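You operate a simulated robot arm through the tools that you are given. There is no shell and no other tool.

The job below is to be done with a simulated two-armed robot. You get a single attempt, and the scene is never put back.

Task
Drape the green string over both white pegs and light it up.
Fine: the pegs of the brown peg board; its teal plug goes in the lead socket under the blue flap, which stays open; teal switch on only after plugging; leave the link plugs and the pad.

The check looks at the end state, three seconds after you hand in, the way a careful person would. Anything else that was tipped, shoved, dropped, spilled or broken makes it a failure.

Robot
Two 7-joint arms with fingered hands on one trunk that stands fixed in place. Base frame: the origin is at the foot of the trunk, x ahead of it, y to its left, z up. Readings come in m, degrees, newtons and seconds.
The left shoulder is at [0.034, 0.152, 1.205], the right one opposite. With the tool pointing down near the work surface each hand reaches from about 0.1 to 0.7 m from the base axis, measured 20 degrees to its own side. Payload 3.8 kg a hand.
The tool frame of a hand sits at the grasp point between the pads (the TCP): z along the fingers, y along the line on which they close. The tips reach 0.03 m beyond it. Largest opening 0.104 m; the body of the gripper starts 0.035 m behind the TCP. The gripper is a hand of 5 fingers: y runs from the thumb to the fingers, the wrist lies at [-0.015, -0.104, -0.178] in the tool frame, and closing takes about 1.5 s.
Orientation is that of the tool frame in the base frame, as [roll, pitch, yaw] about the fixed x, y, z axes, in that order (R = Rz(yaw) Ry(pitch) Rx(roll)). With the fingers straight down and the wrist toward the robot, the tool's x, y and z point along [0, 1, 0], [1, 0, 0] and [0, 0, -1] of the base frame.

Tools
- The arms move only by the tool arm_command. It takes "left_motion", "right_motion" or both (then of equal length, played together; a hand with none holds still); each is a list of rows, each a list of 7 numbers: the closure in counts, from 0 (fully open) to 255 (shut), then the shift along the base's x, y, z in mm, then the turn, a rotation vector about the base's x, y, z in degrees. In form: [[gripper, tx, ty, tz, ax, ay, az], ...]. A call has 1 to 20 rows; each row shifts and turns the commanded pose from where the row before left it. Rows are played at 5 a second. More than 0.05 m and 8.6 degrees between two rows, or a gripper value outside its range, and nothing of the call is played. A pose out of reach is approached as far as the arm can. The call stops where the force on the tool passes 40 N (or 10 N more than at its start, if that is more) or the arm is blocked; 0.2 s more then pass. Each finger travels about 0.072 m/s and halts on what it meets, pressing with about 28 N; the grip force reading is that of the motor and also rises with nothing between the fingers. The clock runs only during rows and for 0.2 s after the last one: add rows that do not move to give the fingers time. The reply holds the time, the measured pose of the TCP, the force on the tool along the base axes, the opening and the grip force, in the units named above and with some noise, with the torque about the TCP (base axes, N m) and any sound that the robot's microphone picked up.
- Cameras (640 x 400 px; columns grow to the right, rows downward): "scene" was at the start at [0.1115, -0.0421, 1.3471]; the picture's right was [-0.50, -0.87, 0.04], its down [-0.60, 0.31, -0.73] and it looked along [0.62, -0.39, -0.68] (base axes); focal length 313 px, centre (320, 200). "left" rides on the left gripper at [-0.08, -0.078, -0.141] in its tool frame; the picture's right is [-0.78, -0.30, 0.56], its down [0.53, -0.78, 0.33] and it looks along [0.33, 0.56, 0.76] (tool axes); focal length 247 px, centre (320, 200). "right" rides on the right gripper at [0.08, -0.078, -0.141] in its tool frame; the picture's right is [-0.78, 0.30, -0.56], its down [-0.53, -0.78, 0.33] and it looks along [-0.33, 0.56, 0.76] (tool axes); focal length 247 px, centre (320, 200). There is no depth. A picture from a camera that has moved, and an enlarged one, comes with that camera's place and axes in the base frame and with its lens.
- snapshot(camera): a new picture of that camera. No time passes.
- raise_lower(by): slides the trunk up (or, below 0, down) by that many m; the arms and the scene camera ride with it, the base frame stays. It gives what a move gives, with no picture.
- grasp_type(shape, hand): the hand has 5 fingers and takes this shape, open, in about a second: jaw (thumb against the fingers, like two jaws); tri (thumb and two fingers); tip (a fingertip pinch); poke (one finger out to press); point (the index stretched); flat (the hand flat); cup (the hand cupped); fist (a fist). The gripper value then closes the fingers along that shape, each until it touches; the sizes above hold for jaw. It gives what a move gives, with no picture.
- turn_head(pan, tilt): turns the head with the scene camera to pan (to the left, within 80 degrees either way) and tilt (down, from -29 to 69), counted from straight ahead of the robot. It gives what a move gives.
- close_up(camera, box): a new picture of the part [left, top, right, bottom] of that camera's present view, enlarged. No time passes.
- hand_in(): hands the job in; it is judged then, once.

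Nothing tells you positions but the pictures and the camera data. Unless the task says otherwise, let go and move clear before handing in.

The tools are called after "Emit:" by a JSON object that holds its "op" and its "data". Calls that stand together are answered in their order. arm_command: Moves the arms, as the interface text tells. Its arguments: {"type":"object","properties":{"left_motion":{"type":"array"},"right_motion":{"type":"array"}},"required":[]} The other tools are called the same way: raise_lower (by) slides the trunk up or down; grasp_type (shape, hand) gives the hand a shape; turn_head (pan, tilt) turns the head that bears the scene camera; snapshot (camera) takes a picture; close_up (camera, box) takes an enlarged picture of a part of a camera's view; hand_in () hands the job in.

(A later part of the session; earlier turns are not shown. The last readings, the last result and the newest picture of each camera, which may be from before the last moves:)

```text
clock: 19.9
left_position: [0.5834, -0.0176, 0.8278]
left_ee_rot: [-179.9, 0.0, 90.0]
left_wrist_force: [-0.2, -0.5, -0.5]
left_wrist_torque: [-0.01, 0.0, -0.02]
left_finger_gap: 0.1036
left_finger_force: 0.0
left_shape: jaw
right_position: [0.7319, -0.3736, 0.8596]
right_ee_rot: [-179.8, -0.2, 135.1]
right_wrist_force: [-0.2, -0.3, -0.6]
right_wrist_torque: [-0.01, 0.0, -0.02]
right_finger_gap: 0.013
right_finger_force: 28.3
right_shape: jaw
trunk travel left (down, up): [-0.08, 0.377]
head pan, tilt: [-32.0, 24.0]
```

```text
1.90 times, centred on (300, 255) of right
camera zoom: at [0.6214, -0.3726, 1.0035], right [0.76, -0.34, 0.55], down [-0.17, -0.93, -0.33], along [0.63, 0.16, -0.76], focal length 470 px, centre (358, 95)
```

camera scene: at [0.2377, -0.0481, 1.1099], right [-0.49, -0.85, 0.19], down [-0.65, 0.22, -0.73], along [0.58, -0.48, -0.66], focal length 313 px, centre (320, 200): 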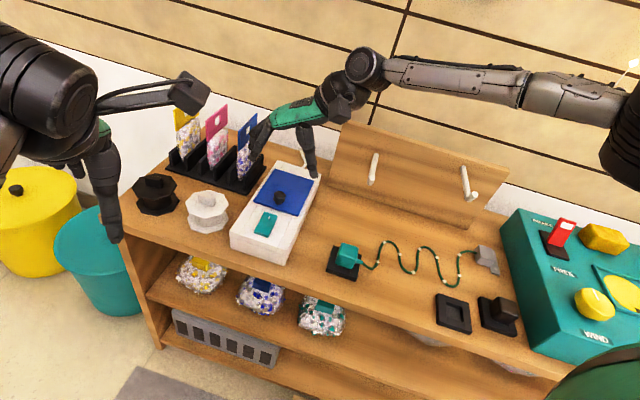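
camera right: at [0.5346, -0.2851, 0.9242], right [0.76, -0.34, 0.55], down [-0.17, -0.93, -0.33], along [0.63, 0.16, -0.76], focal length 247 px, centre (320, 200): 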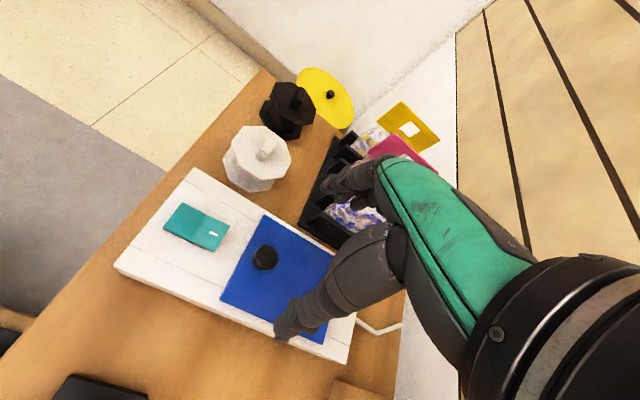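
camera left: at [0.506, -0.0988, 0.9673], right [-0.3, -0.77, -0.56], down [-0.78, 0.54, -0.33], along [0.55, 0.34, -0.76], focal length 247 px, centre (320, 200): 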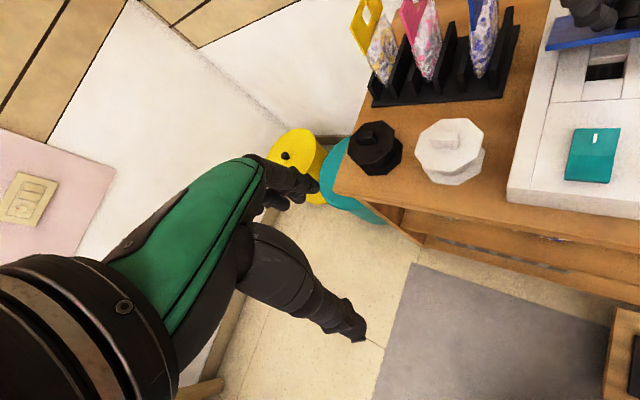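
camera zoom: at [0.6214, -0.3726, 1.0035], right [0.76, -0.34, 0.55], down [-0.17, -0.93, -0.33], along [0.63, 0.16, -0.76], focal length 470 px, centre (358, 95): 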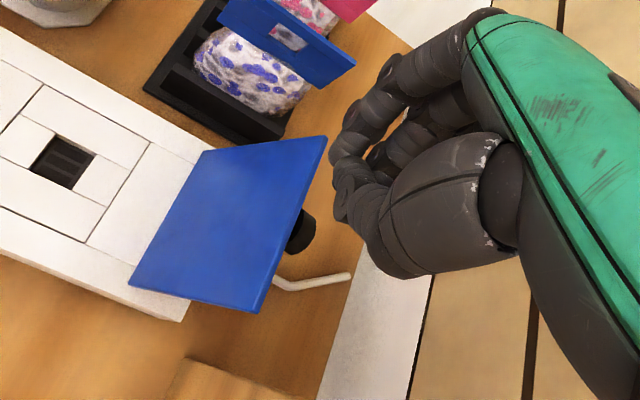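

The flap leans back and stays open on its own. Now I'll measure the socket precisely.

Emit:
{"op": "close_up", "data": {"camera": "scene", "box": [225, 160, 321, 220]}}

Emit:
{"op": "close_up", "data": {"camera": "right", "box": [140, 130, 300, 230]}}

Emit:
{"op": "close_up", "data": {"camera": "scene", "box": [310, 210, 438, 290]}}

```text
6.67 times, centred on (273, 190) of scene
camera zoom: at [0.2379, -0.0482, 1.1098], right [-0.49, -0.85, 0.19], down [-0.65, 0.22, -0.73], along [0.58, -0.48, -0.66], focal length 2089 px, centre (633, 267)
```

zoom: 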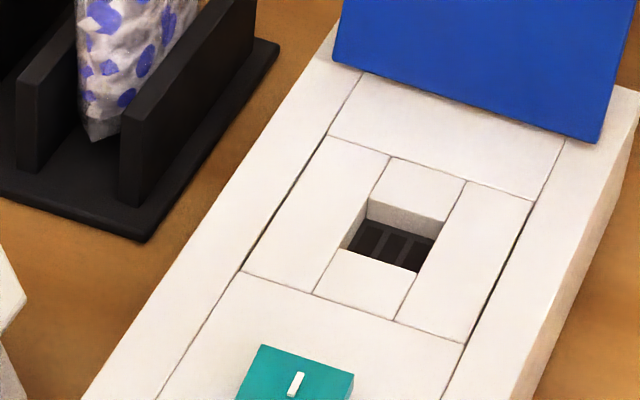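

```text
4.00 times, centred on (220, 180) of right
camera zoom: at [0.6214, -0.3726, 1.0035], right [0.76, -0.34, 0.55], down [-0.17, -0.93, -0.33], along [0.63, 0.16, -0.76], focal length 988 px, centre (720, 280)
```

zoom: 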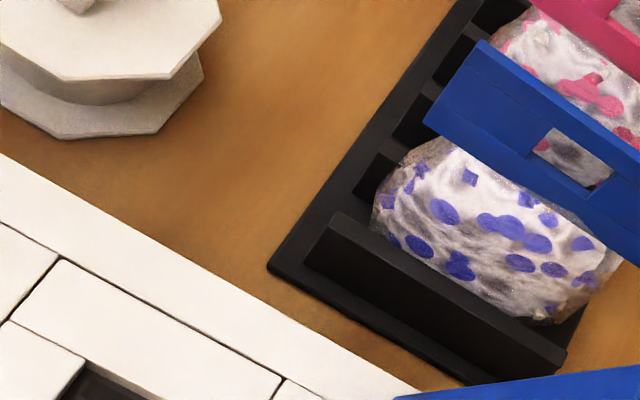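

```text
5.00 times, centred on (374, 250) of scene
camera zoom: at [0.2379, -0.0482, 1.1098], right [-0.49, -0.85, 0.19], down [-0.65, 0.22, -0.73], along [0.58, -0.48, -0.66], focal length 1567 px, centre (50, -50)
```

zoom: 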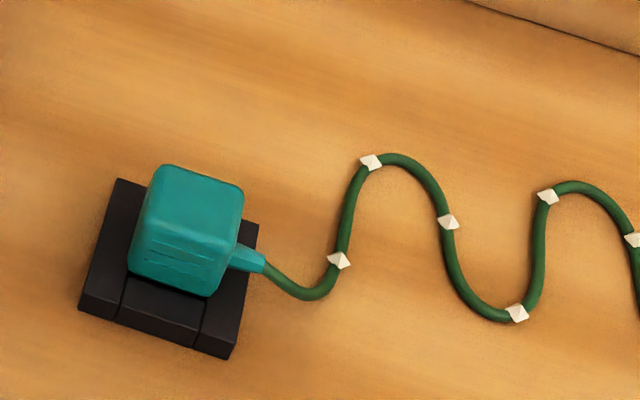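

The socket rim centre comes out consistent at about (0.660, -0.301) on the box top at z≈0.67. Next I'll swing the right hand back over the plug, with yaw 45 so the fingers close front-to-back and leave the cord side free.

Emit:
{"op": "arm_command", "data": {"right_motion": [[240, -5, 5, 25, 0, 0, 0], [240, -15, 5, 15, 0, 0, -7], [240, -20, 5, 0, 0, 0, -8], [240, -20, 0, 0, 0, 0, -8], [240, -20, 0, 0, 0, 0, -8], [240, -20, 0, 0, 0, 0, -8], [240, -20, 0, 0, 0, 0, -8], [240, -20, 0, 0, 0, 0, -8], [240, -20, 0, 0, 0, 0, -8], [200, -20, 0, -10, 0, 0, -8], [150, -20, 0, -20, 0, 0, -8], [100, -20, 0, -20, 0, 0, -8], [50, -20, 0, -20, 0, 0, -3], [50, 0, 0, 0, 0, 0, 0]]}}

Emit:
{"op": "snapshot", "data": {"camera": "right"}}

Emit:
{"op": "snapshot", "data": {"camera": "scene"}}

```text
clock: 22.9
left_position: [0.5836, -0.0174, 0.8291]
left_ee_rot: [-180.0, 0.1, 90.1]
left_wrist_force: [0.5, -0.9, -0.5]
left_wrist_torque: [0.03, 0.02, -0.01]
left_finger_gap: 0.1038
left_finger_force: 0.1
left_shape: jaw
right_position: [0.4903, -0.3569, 0.8286]
right_ee_rot: [-179.8, 0.0, 45.1]
right_wrist_force: [-0.5, 0.8, 0.0]
right_wrist_torque: [0.0, 0.01, 0.0]
right_finger_gap: 0.0831
right_finger_force: 0.1
right_shape: jaw
trunk travel left (down, up): [-0.08, 0.377]
head pan, tilt: [-32.0, 24.0]
```

```text
taken
camera right: at [0.4933, -0.2466, 0.9715], right [-0.34, -0.76, 0.56], down [-0.93, 0.17, -0.33], along [0.16, -0.63, -0.76], focal length 247 px, centre (320, 200)
```

right: 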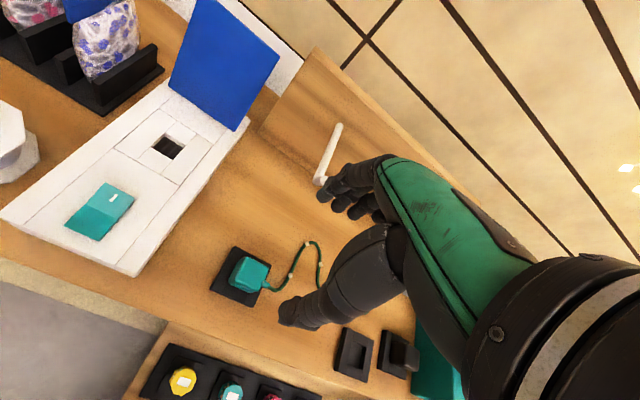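

```text
taken
camera scene: at [0.2377, -0.0478, 1.11], right [-0.49, -0.85, 0.19], down [-0.65, 0.22, -0.73], along [0.58, -0.48, -0.66], focal length 313 px, centre (320, 200)
```

scene: 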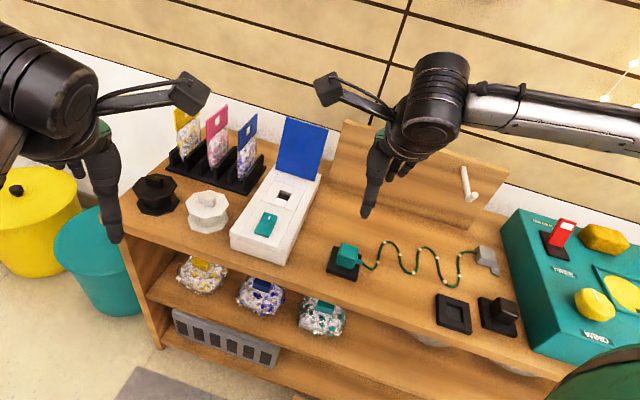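

Emit:
{"op": "close_up", "data": {"camera": "right", "box": [200, 230, 296, 310]}}

Emit:
{"op": "close_up", "data": {"camera": "scene", "box": [310, 200, 438, 290]}}

Emit:
{"op": "close_up", "data": {"camera": "right", "box": [60, 100, 260, 260]}}

```text
5.00 times, centred on (248, 270) of right
camera zoom: at [0.4933, -0.2466, 0.9715], right [-0.34, -0.76, 0.56], down [-0.93, 0.17, -0.33], along [0.16, -0.63, -0.76], focal length 1235 px, centre (680, -150)
```

zoom: 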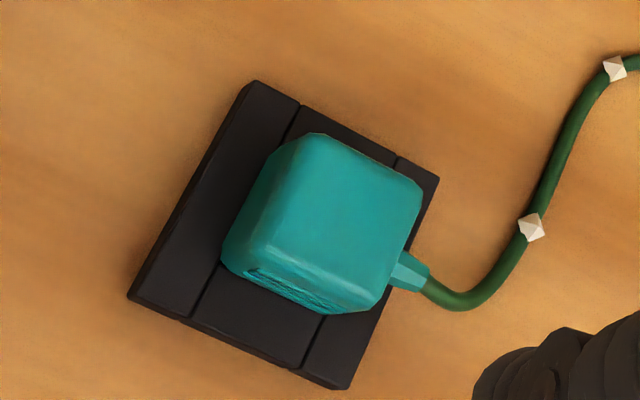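

```text
4.44 times, centred on (374, 245) of scene
camera zoom: at [0.2377, -0.0478, 1.11], right [-0.49, -0.85, 0.19], down [-0.65, 0.22, -0.73], along [0.58, -0.48, -0.66], focal length 1393 px, centre (80, 0)
```

zoom: 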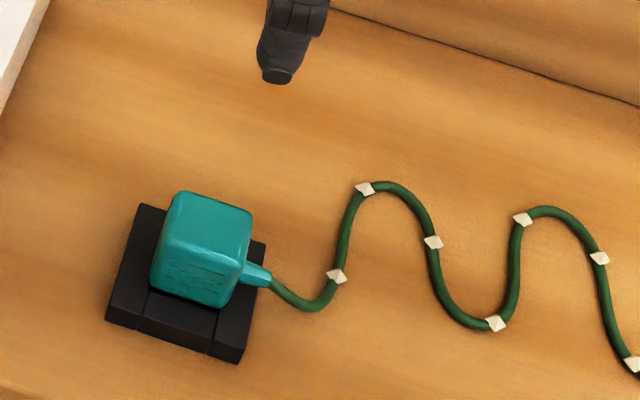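

```text
2.50 times, centred on (160, 180) of right
camera zoom: at [0.4933, -0.2466, 0.9715], right [-0.34, -0.76, 0.56], down [-0.93, 0.17, -0.33], along [0.16, -0.63, -0.76], focal length 617 px, centre (720, 250)
```

zoom: 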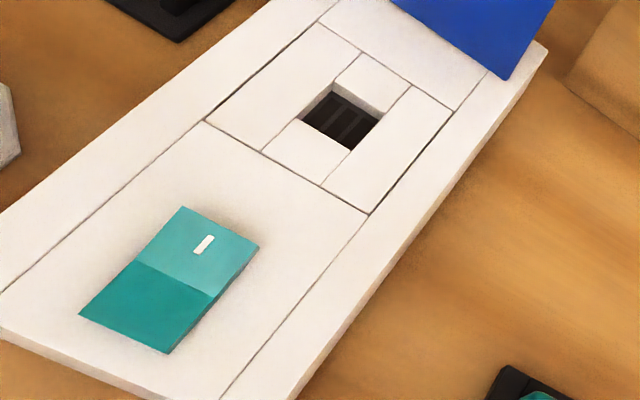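

The plug sits almost directly below the grasp point, with its top at z≈0.66. I'll descend in steps and check.

Emit:
{"op": "arm_command", "data": {"right_motion": [[60, -1, -1, -30, 0, 0, 0], [60, -1, -1, -30, 0, 0, 0], [60, 0, 0, -30, 0, 0, 0], [60, 0, 0, -25, 0, 0, 0], [60, 0, 0, -10, 0, 0, 0], [60, 0, 0, -10, 0, 0, 0], [60, 0, 0, 0, 0, 0, 0]]}}

Emit:
{"op": "close_up", "data": {"camera": "right", "box": [200, 150, 400, 360]}}

Emit:
{"op": "close_up", "data": {"camera": "scene", "box": [290, 160, 450, 290]}}

```text
clock: 24.5
left_position: [0.583, -0.0174, 0.8281]
left_ee_rot: [-179.9, 0.0, 90.0]
left_wrist_force: [-0.3, -0.1, -0.4]
left_wrist_torque: [0.0, -0.04, -0.05]
left_finger_gap: 0.1036
left_finger_force: 0.1
left_shape: jaw
right_position: [0.4914, -0.3601, 0.6945]
right_ee_rot: [-179.9, 0.1, 45.1]
right_wrist_force: [0.9, -0.3, 0.1]
right_wrist_torque: [0.01, -0.04, -0.01]
right_finger_gap: 0.0799
right_finger_force: 0.0
right_shape: jaw
trunk travel left (down, up): [-0.08, 0.377]
head pan, tilt: [-32.0, 24.0]
```

```text
1.90 times, centred on (300, 255) of right
camera zoom: at [0.4925, -0.25, 0.8376], right [-0.34, -0.76, 0.56], down [-0.93, 0.17, -0.33], along [0.16, -0.63, -0.76], focal length 470 px, centre (358, 95)
```

zoom: 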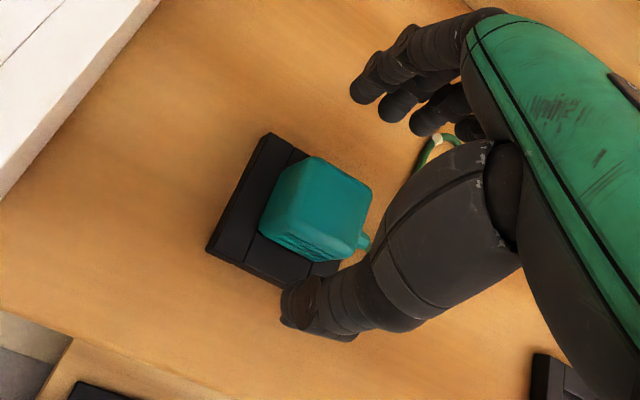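

```text
3.08 times, centred on (370, 225) of scene
camera zoom: at [0.2375, -0.048, 1.11], right [-0.49, -0.85, 0.19], down [-0.65, 0.22, -0.73], along [0.58, -0.48, -0.66], focal length 964 px, centre (166, 123)
```

zoom: 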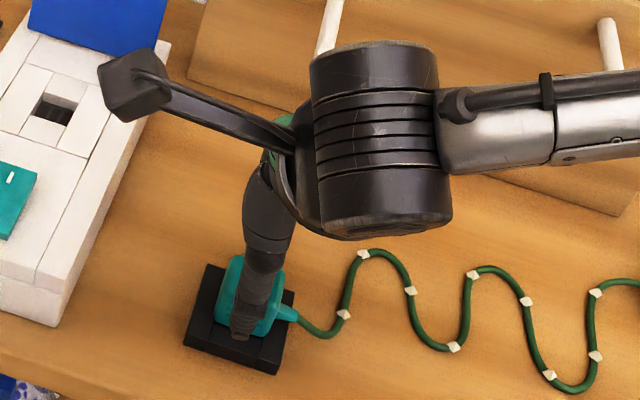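

Thumb and index are aligned with the plug. I'll go down to about z=0.670 with a 3 mm correction toward the front and check contact.

Emit:
{"op": "arm_command", "data": {"right_motion": [[60, -1, 1, -8, 0, 0, 0], [60, -1, 1, -8, 0, 0, 0], [60, 0, 0, -5, 0, 0, 0], [60, 0, 0, -3, 0, 0, 0], [60, 0, 0, 0, 0, 0, 0]]}}

Emit:
{"op": "close_up", "data": {"camera": "right", "box": [200, 150, 400, 360]}}

Emit:
{"op": "close_up", "data": {"camera": "scene", "box": [310, 200, 438, 290]}}

```text
clock: 25.7
left_position: [0.5829, -0.0164, 0.8278]
left_ee_rot: [-179.9, 0.0, 90.0]
left_wrist_force: [0.2, -0.4, -0.1]
left_wrist_torque: [0.02, 0.01, 0.02]
left_finger_gap: 0.1036
left_finger_force: 0.1
left_shape: jaw
right_position: [0.4881, -0.3578, 0.6716]
right_ee_rot: [-179.8, 0.0, 45.1]
right_wrist_force: [0.3, 0.1, 0.5]
right_wrist_torque: [0.02, 0.0, -0.03]
right_finger_gap: 0.0799
right_finger_force: 0.1
right_shape: jaw
trunk travel left (down, up): [-0.08, 0.377]
head pan, tilt: [-32.0, 24.0]
```

```text
1.90 times, centred on (300, 255) of right
camera zoom: at [0.4896, -0.2474, 0.814], right [-0.34, -0.76, 0.56], down [-0.93, 0.17, -0.33], along [0.16, -0.63, -0.76], focal length 470 px, centre (358, 95)
```

zoom: 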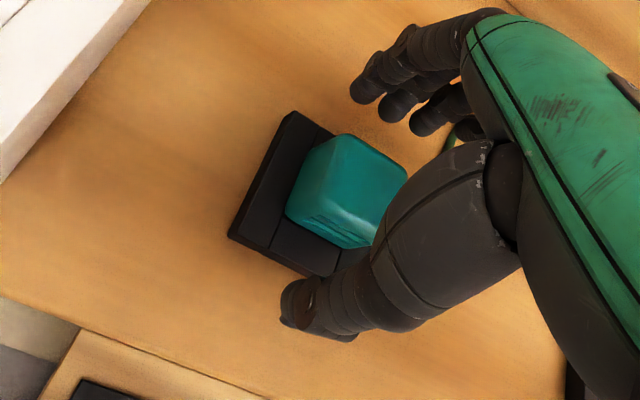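

```text
4.44 times, centred on (374, 245) of scene
camera zoom: at [0.2376, -0.048, 1.11], right [-0.49, -0.85, 0.19], down [-0.65, 0.22, -0.73], along [0.58, -0.48, -0.66], focal length 1393 px, centre (80, 0)
```

zoom: 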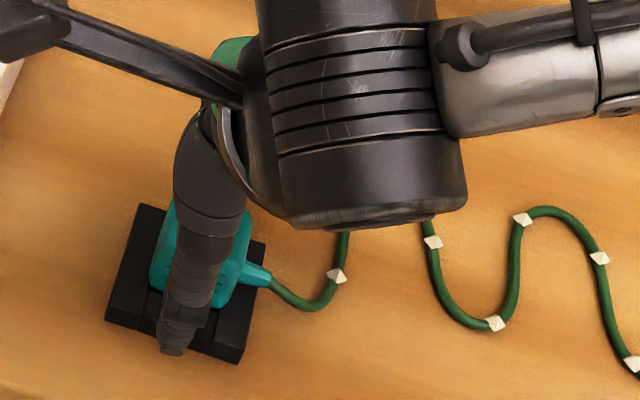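

Emit:
{"op": "arm_command", "data": {"right_motion": [[60, 0, 0, -3, 0, 0, 0], [60, 0, 0, -3, 0, 0, 0], [60, 0, 0, 0, 0, 0, 0]]}}

```text
clock: 26.5
left_position: [0.5838, -0.0171, 0.8287]
left_ee_rot: [-179.9, 0.1, 89.9]
left_wrist_force: [-0.5, 0.1, -0.1]
left_wrist_torque: [0.02, -0.02, -0.03]
left_finger_gap: 0.1038
left_finger_force: 0.0
left_shape: jaw
right_position: [0.4897, -0.358, 0.6658]
right_ee_rot: [-179.8, -0.1, 45.1]
right_wrist_force: [0.3, 0.0, 0.5]
right_wrist_torque: [0.02, 0.04, 0.01]
right_finger_gap: 0.0798
right_finger_force: 0.1
right_shape: jaw
trunk travel left (down, up): [-0.08, 0.377]
head pan, tilt: [-32.0, 24.0]
```

Still no contact. I'll close on the plug now.

Emit:
{"op": "arm_command", "data": {"right_motion": [[100, 0, 0, 0, 0, 0, 0], [140, 0, 0, 0, 0, 0, 0], [180, 0, 0, 0, 0, 0, 0], [220, 0, 0, 0, 0, 0, 0], [220, 0, 0, 0, 0, 0, 0], [220, 0, 0, 0, 0, 0, 0]]}}

Emit:
{"op": "close_up", "data": {"camera": "right", "box": [200, 150, 400, 360]}}

Emit:
{"op": "close_up", "data": {"camera": "scene", "box": [310, 200, 438, 290]}}

```text
clock: 27.9
left_position: [0.5833, -0.0178, 0.8286]
left_ee_rot: [-179.9, 0.0, 90.0]
left_wrist_force: [-0.3, 0.2, 1.7]
left_wrist_torque: [0.01, -0.01, -0.01]
left_finger_gap: 0.1038
left_finger_force: 0.1
left_shape: jaw
right_position: [0.4897, -0.3579, 0.6652]
right_ee_rot: [-179.7, 0.0, 45.1]
right_wrist_force: [0.4, 0.1, -0.3]
right_wrist_torque: [0.0, -0.01, 0.02]
right_finger_gap: 0.0285
right_finger_force: 28.4
right_shape: jaw
trunk travel left (down, up): [-0.08, 0.377]
head pan, tilt: [-32.0, 24.0]
```

```text
1.90 times, centred on (300, 255) of right
camera zoom: at [0.4901, -0.2472, 0.8082], right [-0.34, -0.76, 0.56], down [-0.93, 0.17, -0.33], along [0.16, -0.63, -0.76], focal length 470 px, centre (358, 95)
```

zoom: 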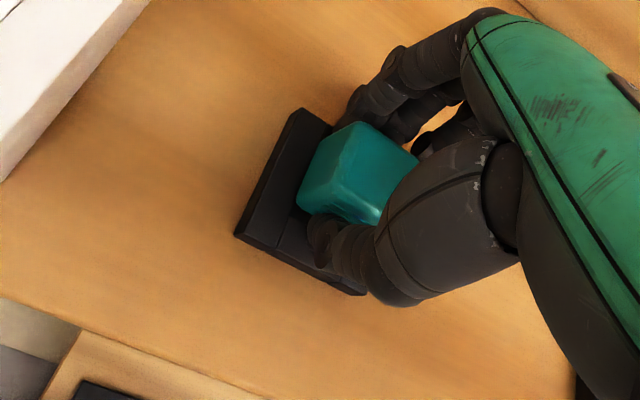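

```text
4.44 times, centred on (374, 245) of scene
camera zoom: at [0.2377, -0.048, 1.11], right [-0.49, -0.85, 0.19], down [-0.65, 0.22, -0.73], along [0.58, -0.48, -0.66], focal length 1393 px, centre (80, 0)
```

zoom: 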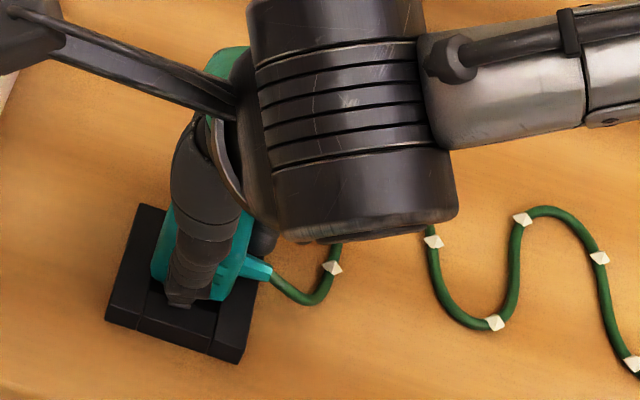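

The plug is held (gap 28.5 mm, 28 N) with no side load. I'll lift it straight out.

Emit:
{"op": "arm_command", "data": {"right_motion": [[225, 0, 0, 5, 0, 0, 0], [225, 0, 0, 10, 0, 0, 0], [225, 0, 0, 15, 0, 0, 0], [225, 0, 0, 20, 0, 0, 0], [225, 0, 0, 20, 0, 0, 0], [225, 0, 0, 0, 0, 0, 0]]}}

Emit:
{"op": "close_up", "data": {"camera": "right", "box": [200, 150, 400, 360]}}

Emit:
{"op": "close_up", "data": {"camera": "scene", "box": [310, 180, 438, 270]}}

Emit:
{"op": "snapshot", "data": {"camera": "scene"}}

```text
clock: 29.3
left_position: [0.5823, -0.0175, 0.8272]
left_ee_rot: [-179.9, 0.0, 90.0]
left_wrist_force: [0.7, 0.2, -0.4]
left_wrist_torque: [0.01, 0.01, -0.01]
left_finger_gap: 0.1038
left_finger_force: 0.0
left_shape: jaw
right_position: [0.488, -0.358, 0.7359]
right_ee_rot: [-179.8, 0.1, 45.1]
right_wrist_force: [0.4, 0.2, -0.8]
right_wrist_torque: [-0.04, 0.0, 0.03]
right_finger_gap: 0.0288
right_finger_force: 28.6
right_shape: jaw
trunk travel left (down, up): [-0.08, 0.377]
head pan, tilt: [-32.0, 24.0]
```

```text
1.90 times, centred on (300, 255) of right
camera zoom: at [0.4895, -0.2472, 0.8786], right [-0.34, -0.76, 0.56], down [-0.93, 0.17, -0.33], along [0.16, -0.63, -0.76], focal length 470 px, centre (358, 95)
```

zoom: 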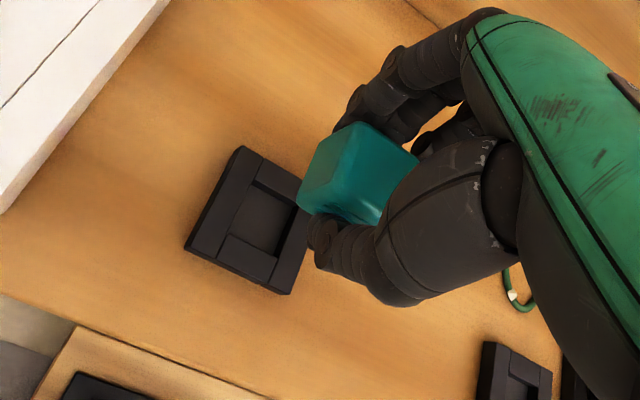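

```text
4.44 times, centred on (374, 225) of scene
camera zoom: at [0.2379, -0.0481, 1.1099], right [-0.49, -0.85, 0.19], down [-0.65, 0.22, -0.73], along [0.58, -0.48, -0.66], focal length 1393 px, centre (80, 89)
```

zoom: 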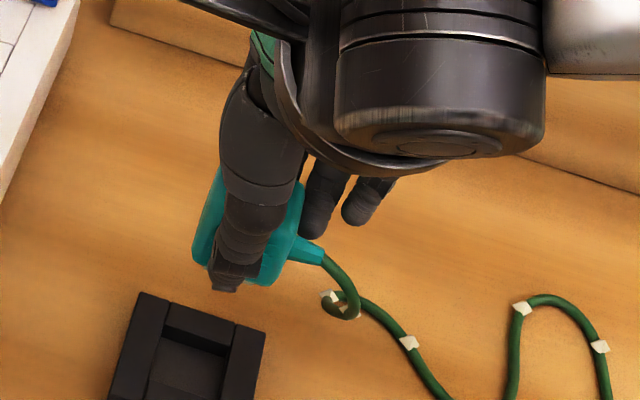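

```text
taken
camera scene: at [0.2379, -0.0481, 1.1099], right [-0.49, -0.85, 0.19], down [-0.65, 0.22, -0.73], along [0.58, -0.48, -0.66], focal length 313 px, centre (320, 200)
```

scene: 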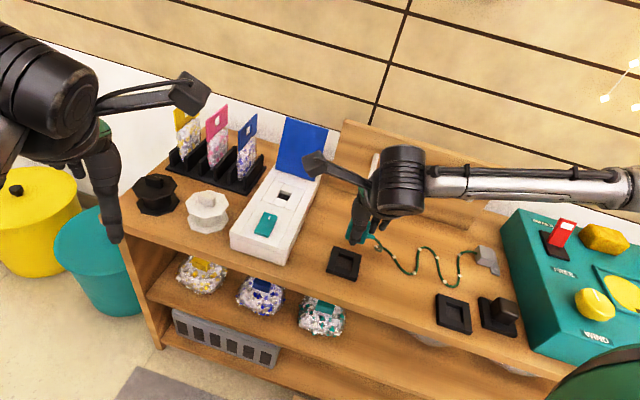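

The plug came free cleanly and its black cradle stayed put. Now the drape: I'll carry the plug up and to the right in front of the peg tips, then back on the right side of the right peg, and sweep left above both pegs.

Emit:
{"op": "arm_command", "data": {"right_motion": [[225, -9.75, -6.5, 26.75, 0, 0, 0], [225, -9.75, -6.5, 26.75, 0, 0, 0], [225, -9.75, -6.5, 26.75, 0, 0, 0], [225, -9.75, -6.5, 26.75, 0, 0, 0], [225, -9.75, -6.5, 26.75, 0, 0, 0], [225, -9.75, -6.5, 26.75, 0, 0, 0], [225, -9.75, -6.5, 26.75, 0, 0, 0], [225, -9.75, -6.5, 26.75, 0, 0, 0], [225, 0, 0, 0, 0, 0, 0]]}}

Emit:
{"op": "snapshot", "data": {"camera": "scene"}}

Emit:
{"op": "snapshot", "data": {"camera": "right"}}

```text
clock: 31.3
left_position: [0.582, -0.0165, 0.8286]
left_ee_rot: [-179.9, 0.0, 90.0]
left_wrist_force: [-0.7, -0.5, 0.5]
left_wrist_torque: [0.0, 0.01, -0.01]
left_finger_gap: 0.1038
left_finger_force: 0.0
left_shape: jaw
right_position: [0.4088, -0.4086, 0.9492]
right_ee_rot: [-179.7, 0.0, 45.2]
right_wrist_force: [0.1, -0.1, -0.4]
right_wrist_torque: [-0.01, -0.02, -0.01]
right_finger_gap: 0.0288
right_finger_force: 27.7
right_shape: jaw
trunk travel left (down, up): [-0.08, 0.377]
head pan, tilt: [-32.0, 24.0]
```

```text
taken
camera scene: at [0.238, -0.0481, 1.1098], right [-0.49, -0.85, 0.19], down [-0.65, 0.22, -0.73], along [0.58, -0.48, -0.66], focal length 313 px, centre (320, 200)
```

scene: 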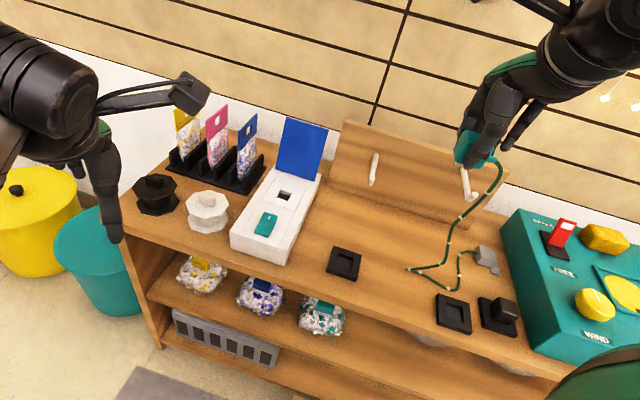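

```text
taken
camera right: at [0.4117, -0.2987, 1.0916], right [-0.34, -0.76, 0.56], down [-0.93, 0.17, -0.33], along [0.16, -0.63, -0.76], focal length 247 px, centre (320, 200)
```

right: 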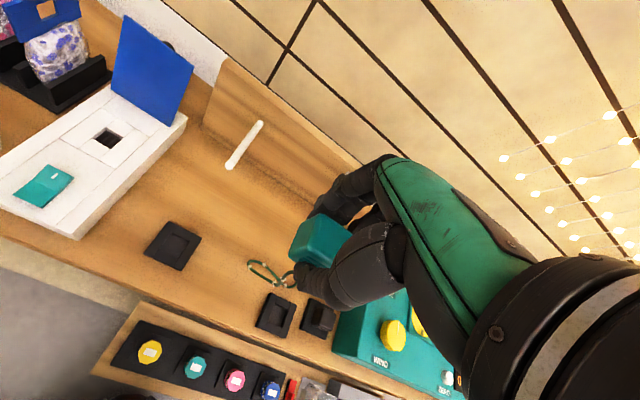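

The string hangs freely. I'll continue up and right, keeping in front of the peg tips.

Emit:
{"op": "arm_command", "data": {"right_motion": [[225, 0, -5, 25, 0, 0, 0], [225, -8, -12, 25, 0, 0, 0], [225, -12, -20, 20, 0, 0, 0], [225, -16, -20, 15, 0, 0, 0], [225, -16, -20, 10, 0, 0, 0], [225, -16, -20, 5, 0, 0, 0], [225, -14, -18, 0, 0, 0, 0], [225, 0, 0, 0, 0, 0, 0]]}}

Emit:
{"op": "turn_head", "data": {"pan": -45, "tilt": 15}}

Emit:
{"op": "snapshot", "data": {"camera": "scene"}}

Emit:
{"op": "snapshot", "data": {"camera": "right"}}

```text
clock: 33.1
left_position: [0.5827, -0.0166, 0.8278]
left_ee_rot: [-179.9, -0.1, 90.0]
left_wrist_force: [-0.4, -0.1, 0.5]
left_wrist_torque: [0.03, 0.0, 0.01]
left_finger_gap: 0.1036
left_finger_force: 0.1
left_shape: jaw
right_position: [0.3261, -0.5252, 1.047]
right_ee_rot: [-179.7, 0.1, 45.3]
right_wrist_force: [-0.3, -0.1, -0.8]
right_wrist_torque: [0.01, 0.0, 0.01]
right_finger_gap: 0.0283
right_finger_force: 28.3
right_shape: jaw
trunk travel left (down, up): [-0.08, 0.377]
head pan, tilt: [-32.0, 24.0]
```

```text
clock: 33.9
left_position: [0.5815, -0.0176, 0.828]
left_ee_rot: [-179.8, 0.0, 90.0]
left_wrist_force: [-0.1, 0.3, 0.2]
left_wrist_torque: [0.0, 0.0, -0.02]
left_finger_gap: 0.1039
left_finger_force: 0.1
left_shape: jaw
right_position: [0.3279, -0.5262, 1.047]
right_ee_rot: [-179.8, 0.0, 45.0]
right_wrist_force: [-0.6, 0.9, -1.1]
right_wrist_torque: [-0.02, -0.01, 0.0]
right_finger_gap: 0.0288
right_finger_force: 28.0
right_shape: jaw
trunk travel left (down, up): [-0.08, 0.377]
head pan, tilt: [-45.0, 15.0]
```

```text
taken
camera scene: at [0.2314, -0.0652, 1.128], right [-0.66, -0.71, 0.25], down [-0.52, 0.18, -0.83], along [0.54, -0.68, -0.49], focal length 313 px, centre (320, 200)
```

scene: 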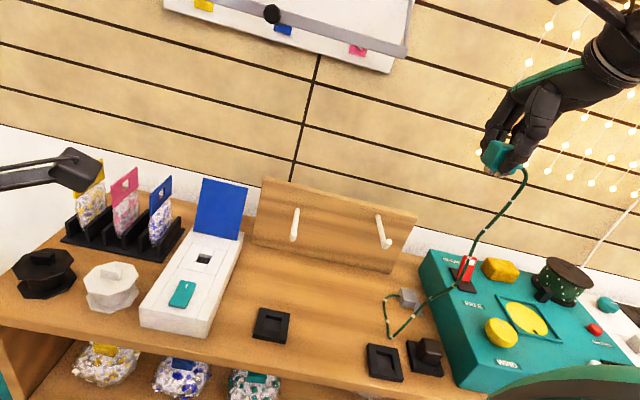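

```text
taken
camera right: at [0.3291, -0.4145, 1.1906], right [-0.34, -0.76, 0.56], down [-0.93, 0.17, -0.33], along [0.16, -0.63, -0.76], focal length 247 px, centre (320, 200)
```

right: 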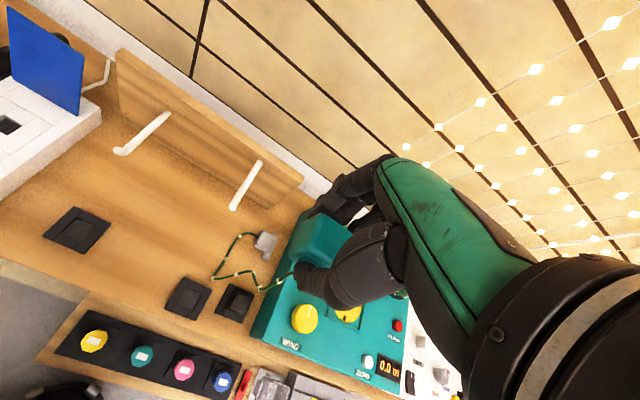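

The string hangs to the right of the right peg. Now I'll move the plug straight back over the board, staying to the right of that peg.

Emit:
{"op": "arm_command", "data": {"right_motion": [[225, 15, -15, 8, 0, 0, 0], [225, 18, -18, 8, 0, 0, 0], [225, 18, -18, 8, 0, 0, 0], [225, 18, -18, 8, 0, 0, 0], [225, 18, -18, 8, 0, 0, 0], [225, 18, -18, 8, 0, 0, 0], [225, 15, -15, 4, 0, 0, 0], [225, 0, 0, 0, 0, 0, 0]]}}

Emit:
{"op": "snapshot", "data": {"camera": "scene"}}

Emit:
{"op": "snapshot", "data": {"camera": "right"}}

```text
clock: 35.7
left_position: [0.5833, -0.0157, 0.828]
left_ee_rot: [-179.9, 0.0, 90.0]
left_wrist_force: [0.3, 0.7, 0.7]
left_wrist_torque: [-0.02, 0.0, 0.04]
left_finger_gap: 0.1036
left_finger_force: 0.0
left_shape: jaw
right_position: [0.4491, -0.6446, 1.1003]
right_ee_rot: [-179.8, -0.1, 45.2]
right_wrist_force: [0.4, -0.2, 0.0]
right_wrist_torque: [0.04, 0.01, -0.03]
right_finger_gap: 0.0285
right_finger_force: 28.3
right_shape: jaw
trunk travel left (down, up): [-0.08, 0.377]
head pan, tilt: [-45.0, 15.0]
```

```text
taken
camera scene: at [0.2313, -0.0653, 1.1281], right [-0.66, -0.71, 0.25], down [-0.52, 0.18, -0.83], along [0.54, -0.68, -0.49], focal length 313 px, centre (320, 200)
```

scene: 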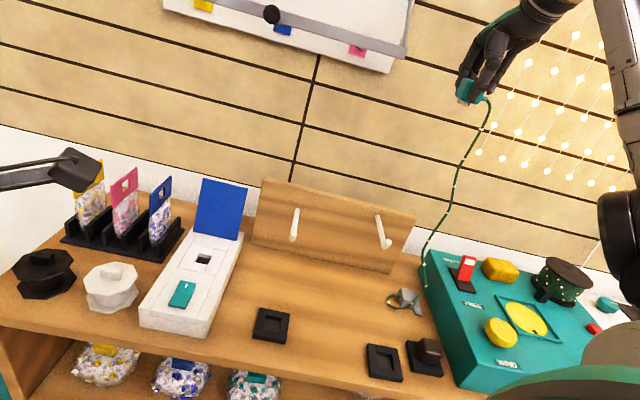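

```text
taken
camera right: at [0.4506, -0.5337, 1.2442], right [-0.34, -0.76, 0.56], down [-0.93, 0.17, -0.33], along [0.16, -0.63, -0.76], focal length 247 px, centre (320, 200)
```

right: 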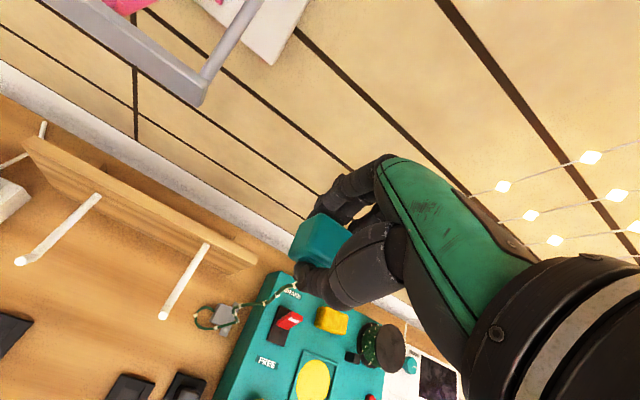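

The string runs up on the right side of the right peg, as wanted. Now I'll sweep left and up so it comes over that peg.

Emit:
{"op": "arm_command", "data": {"right_motion": [[225, 15.3, 12.5, 14, 0, 0, 0], [225, 15.3, 12.5, 12, 0, 0, 0], [225, 15.3, 12.5, 10, 0, 0, 0], [225, 15.3, 12.5, 8, 0, 0, 0], [225, 15.3, 12.5, 6, 0, 0, 0], [225, 15.3, 12.5, 4, 0, 0, 0], [225, 0, 0, 0, 0, 0, 0]]}}

Emit:
{"op": "snapshot", "data": {"camera": "scene"}}

Emit:
{"op": "snapshot", "data": {"camera": "right"}}

```text
clock: 37.3
left_position: [0.5828, -0.017, 0.8261]
left_ee_rot: [180.0, 0.0, 90.0]
left_wrist_force: [0.6, 0.6, -0.4]
left_wrist_torque: [0.01, -0.01, 0.01]
left_finger_gap: 0.1035
left_finger_force: 0.0
left_shape: jaw
right_position: [0.5387, -0.5696, 1.1526]
right_ee_rot: [-179.8, -0.1, 45.1]
right_wrist_force: [0.1, 0.6, -0.5]
right_wrist_torque: [-0.01, -0.03, 0.01]
right_finger_gap: 0.0285
right_finger_force: 27.7
right_shape: jaw
trunk travel left (down, up): [-0.08, 0.377]
head pan, tilt: [-45.0, 15.0]
```

```text
taken
camera scene: at [0.2312, -0.0655, 1.1281], right [-0.66, -0.71, 0.25], down [-0.52, 0.18, -0.83], along [0.54, -0.68, -0.49], focal length 313 px, centre (320, 200)
```

scene: 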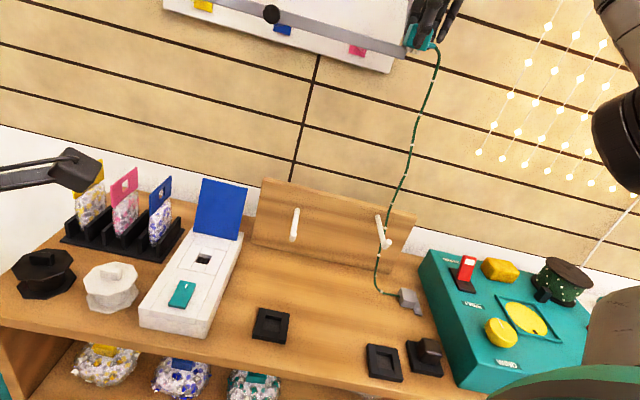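

```text
taken
camera right: at [0.5406, -0.4599, 1.297], right [-0.34, -0.76, 0.55], down [-0.93, 0.17, -0.33], along [0.16, -0.63, -0.76], focal length 247 px, centre (320, 200)
```

right: 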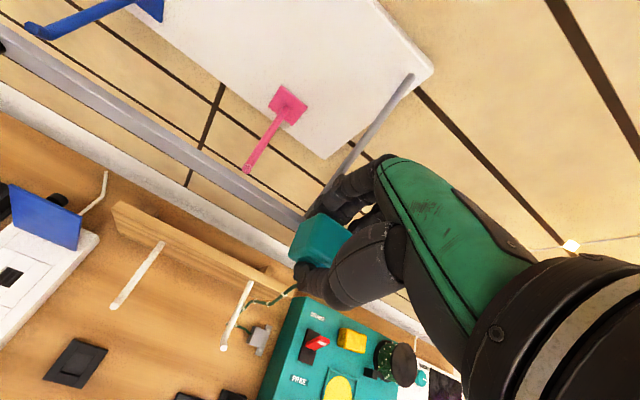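

Emit:
{"op": "close_up", "data": {"camera": "scene", "box": [340, 180, 440, 320]}}

Emit:
{"op": "close_up", "data": {"camera": "right", "box": [190, 240, 330, 370]}}

```text
2.86 times, centred on (390, 250) of scene
camera zoom: at [0.2312, -0.0655, 1.1281], right [-0.66, -0.71, 0.25], down [-0.52, 0.18, -0.83], along [0.54, -0.68, -0.49], focal length 895 px, centre (120, 57)
```

zoom: 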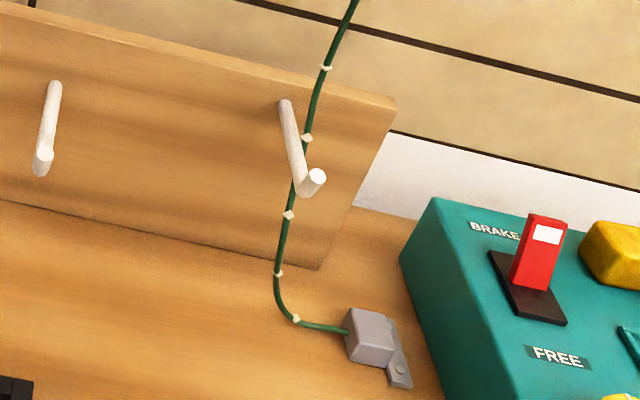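

```text
3.08 times, centred on (260, 305) of right
camera zoom: at [0.5406, -0.4599, 1.297], right [-0.34, -0.76, 0.55], down [-0.93, 0.17, -0.33], along [0.16, -0.63, -0.76], focal length 760 px, centre (505, -123)
```

zoom: 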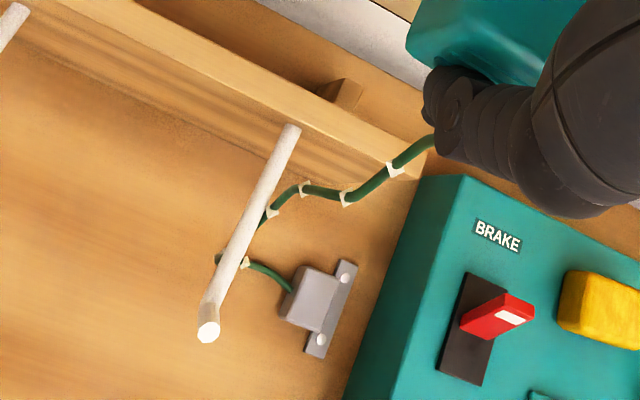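

The string passes up the right side of the right peg, and that peg's upturned tip will help keep it there. I'll continue the sweep left along an arc around the peg.

Emit:
{"op": "arm_command", "data": {"right_motion": [[225, 14.4, 14.4, 2, 0, 0, 0], [225, 14.4, 14.4, 0, 0, 0, 0], [225, 14.4, 14.4, -2, 0, 0, 0], [225, 14.4, 14.4, -4, 0, 0, 0], [225, 14.4, 14.4, -6, 0, 0, 0], [225, 14.4, 14.4, -8, 0, 0, 0], [225, 0, 0, 0, 0, 0, 0]]}}

Emit:
{"op": "snapshot", "data": {"camera": "scene"}}

Emit:
{"op": "close_up", "data": {"camera": "scene", "box": [340, 180, 440, 320]}}

```text
clock: 38.9
left_position: [0.5794, -0.0137, 0.8314]
left_ee_rot: [179.7, 0.3, 89.9]
left_wrist_force: [-0.3, 0.0, -1.0]
left_wrist_torque: [-0.01, 0.06, 0.01]
left_finger_gap: 0.1038
left_finger_force: 0.0
left_shape: jaw
right_position: [0.621, -0.4786, 1.144]
right_ee_rot: [179.8, -0.2, 45.3]
right_wrist_force: [-10.1, 6.5, 24.6]
right_wrist_torque: [-0.4, -0.03, -0.11]
right_finger_gap: 0.0301
right_finger_force: 28.1
right_shape: jaw
trunk travel left (down, up): [-0.08, 0.377]
head pan, tilt: [-45.0, 15.0]
```

```text
taken
camera scene: at [0.2259, -0.0617, 1.1298], right [-0.66, -0.71, 0.25], down [-0.51, 0.18, -0.84], along [0.55, -0.68, -0.48], focal length 313 px, centre (320, 200)
```

scene: 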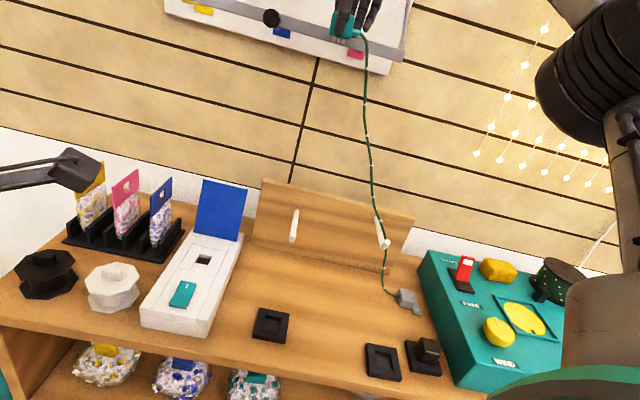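

```text
2.86 times, centred on (390, 250) of scene
camera zoom: at [0.2259, -0.0617, 1.1298], right [-0.66, -0.71, 0.25], down [-0.51, 0.18, -0.84], along [0.55, -0.68, -0.48], focal length 895 px, centre (120, 57)
```

zoom: 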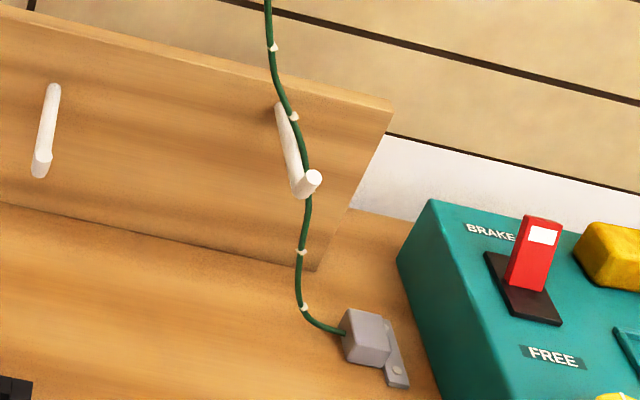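

There's an unexpected contact force of about 25 N upward and 12 N toward me, probably the hand touching the wall board's tray. I'll look before backing off.

Emit:
{"op": "snapshot", "data": {"camera": "right"}}

Emit:
{"op": "close_up", "data": {"camera": "scene", "box": [160, 0, 440, 100]}}

```text
taken
camera right: at [0.621, -0.368, 1.2862], right [-0.34, -0.76, 0.55], down [-0.93, 0.17, -0.34], along [0.16, -0.63, -0.76], focal length 247 px, centre (320, 200)
```

right: 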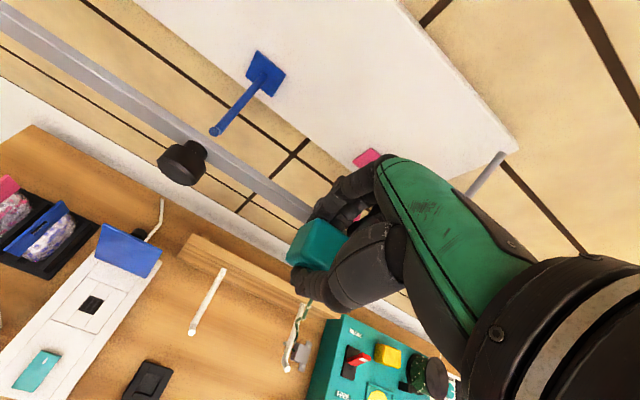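

```text
2.29 times, centred on (300, 50) of scene
camera zoom: at [0.2259, -0.0617, 1.1298], right [-0.66, -0.71, 0.25], down [-0.51, 0.18, -0.84], along [0.55, -0.68, -0.48], focal length 716 px, centre (366, 543)
```

zoom: 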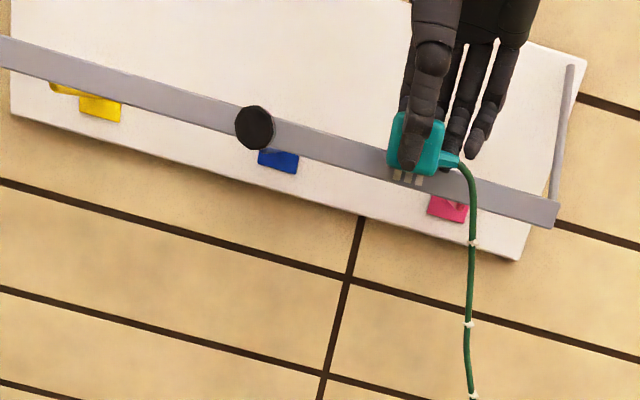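

The plug has come down on a grey bar standing off from the wall board. I'll ease straight up, then move away from it toward me.

Emit:
{"op": "arm_command", "data": {"right_motion": [[225, 0, 0, 10, 0, 0, 0], [225, 0, 0, 10, 0, 0, 0], [225, 0, 0, 0, 0, 0, 0]]}}

Emit:
{"op": "close_up", "data": {"camera": "scene", "box": [160, 0, 440, 100]}}

Emit:
{"op": "snapshot", "data": {"camera": "right"}}

```text
clock: 39.7
left_position: [0.584, -0.0169, 0.8283]
left_ee_rot: [-179.9, 0.0, 90.0]
left_wrist_force: [-0.1, -0.5, 0.0]
left_wrist_torque: [0.01, -0.01, 0.02]
left_finger_gap: 0.1037
left_finger_force: 0.0
left_shape: jaw
right_position: [0.6262, -0.4849, 1.1558]
right_ee_rot: [-179.7, -0.1, 45.1]
right_wrist_force: [0.4, -0.3, -0.3]
right_wrist_torque: [0.0, 0.01, 0.01]
right_finger_gap: 0.0282
right_finger_force: 28.3
right_shape: jaw
trunk travel left (down, up): [-0.08, 0.377]
head pan, tilt: [-45.0, 15.0]
```

```text
2.29 times, centred on (300, 50) of scene
camera zoom: at [0.2316, -0.0653, 1.1279], right [-0.66, -0.71, 0.26], down [-0.52, 0.18, -0.83], along [0.54, -0.68, -0.49], focal length 716 px, centre (366, 543)
```

zoom: 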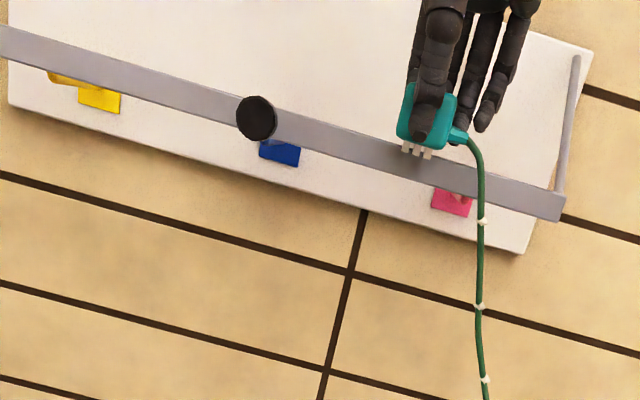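

```text
taken
camera right: at [0.628, -0.3737, 1.299], right [-0.34, -0.76, 0.56], down [-0.93, 0.17, -0.33], along [0.16, -0.63, -0.76], focal length 247 px, centre (320, 200)
```

right: 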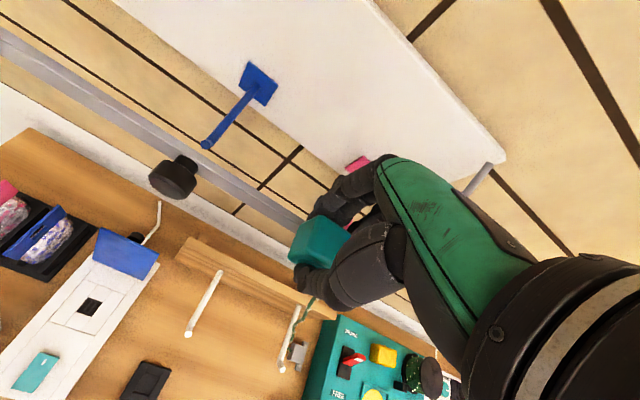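

The contact is released and the bar has not moved. It stands at about F 0.79, z 1.10, so I must not pass the plug through there. New route: come forward, drop to z≈0.88 between the pegs, slide back under the bar, then move left over the left peg.

Emit:
{"op": "arm_command", "data": {"right_motion": [[225, -12, 12, 3, 0, 0, 0], [225, -15, 15, 0, 0, 0, 0], [225, -15, 15, 0, 0, 0, 0], [225, -15, 15, 0, 0, 0, 0], [225, -15, 15, 0, 0, 0, 0], [225, -16, 16, 0, 0, 0, 0], [225, 0, 0, 0, 0, 0, 0]]}}

Emit:
{"op": "snapshot", "data": {"camera": "scene"}}

Emit:
{"op": "snapshot", "data": {"camera": "right"}}

```text
clock: 41.3
left_position: [0.5834, -0.0173, 0.8263]
left_ee_rot: [-179.9, -0.1, 90.0]
left_wrist_force: [-0.1, 0.1, 0.7]
left_wrist_torque: [-0.05, 0.01, 0.0]
left_finger_gap: 0.1037
left_finger_force: 0.2
left_shape: jaw
right_position: [0.5384, -0.3967, 1.1589]
right_ee_rot: [-179.7, 0.0, 45.1]
right_wrist_force: [-0.3, 0.0, 0.1]
right_wrist_torque: [0.02, -0.01, 0.01]
right_finger_gap: 0.0281
right_finger_force: 27.5
right_shape: jaw
trunk travel left (down, up): [-0.08, 0.377]
head pan, tilt: [-45.0, 15.0]
```

```text
taken
camera scene: at [0.2319, -0.0653, 1.1279], right [-0.66, -0.71, 0.26], down [-0.52, 0.18, -0.83], along [0.54, -0.68, -0.49], focal length 313 px, centre (320, 200)
```

scene: 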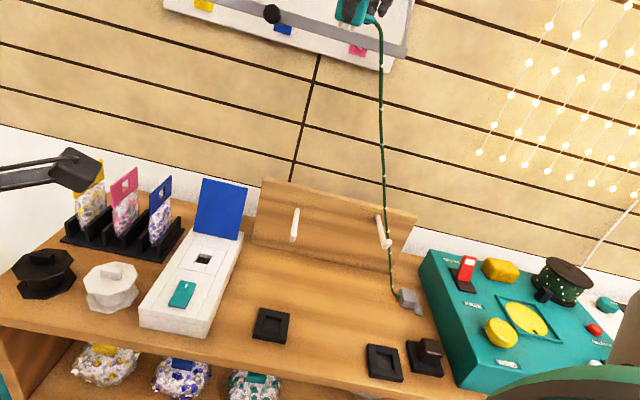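

```text
taken
camera right: at [0.5398, -0.2855, 1.3028], right [-0.34, -0.76, 0.56], down [-0.93, 0.17, -0.33], along [0.16, -0.63, -0.76], focal length 247 px, centre (320, 200)
```

right: 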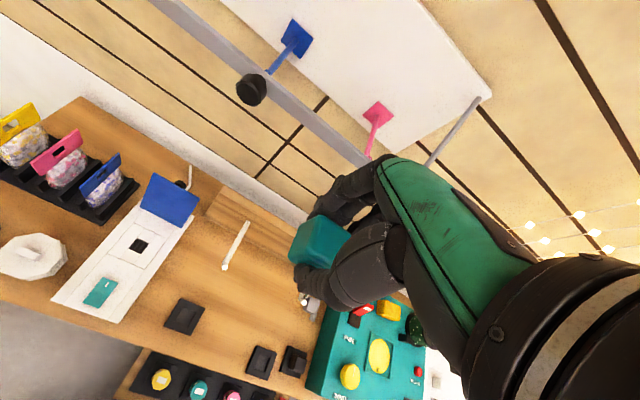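

Emit:
{"op": "close_up", "data": {"camera": "scene", "box": [340, 180, 440, 320]}}

Emit:
{"op": "close_up", "data": {"camera": "scene", "box": [360, 200, 410, 260]}}

```text
2.86 times, centred on (390, 250) of scene
camera zoom: at [0.2319, -0.0653, 1.1279], right [-0.66, -0.71, 0.26], down [-0.52, 0.18, -0.83], along [0.54, -0.68, -0.49], focal length 895 px, centre (120, 57)
```

zoom: 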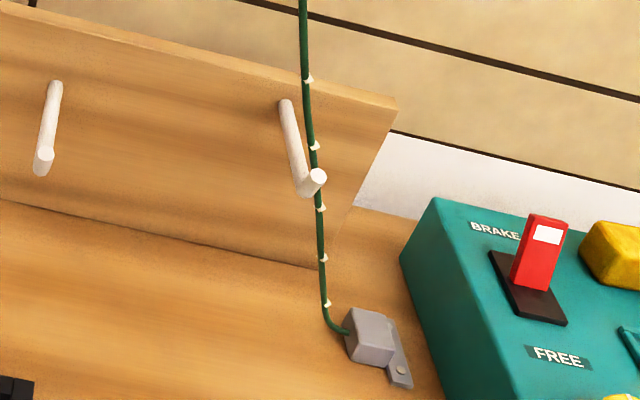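

```text
6.67 times, centred on (385, 230) of scene
camera zoom: at [0.2319, -0.0653, 1.1279], right [-0.66, -0.71, 0.26], down [-0.52, 0.18, -0.83], along [0.54, -0.68, -0.49], focal length 2089 px, centre (-113, 0)
```

zoom: 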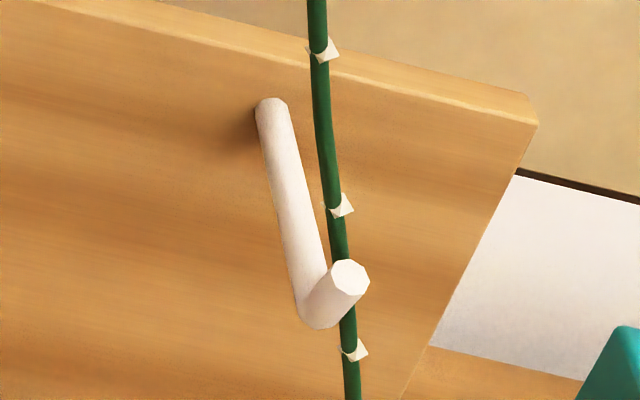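

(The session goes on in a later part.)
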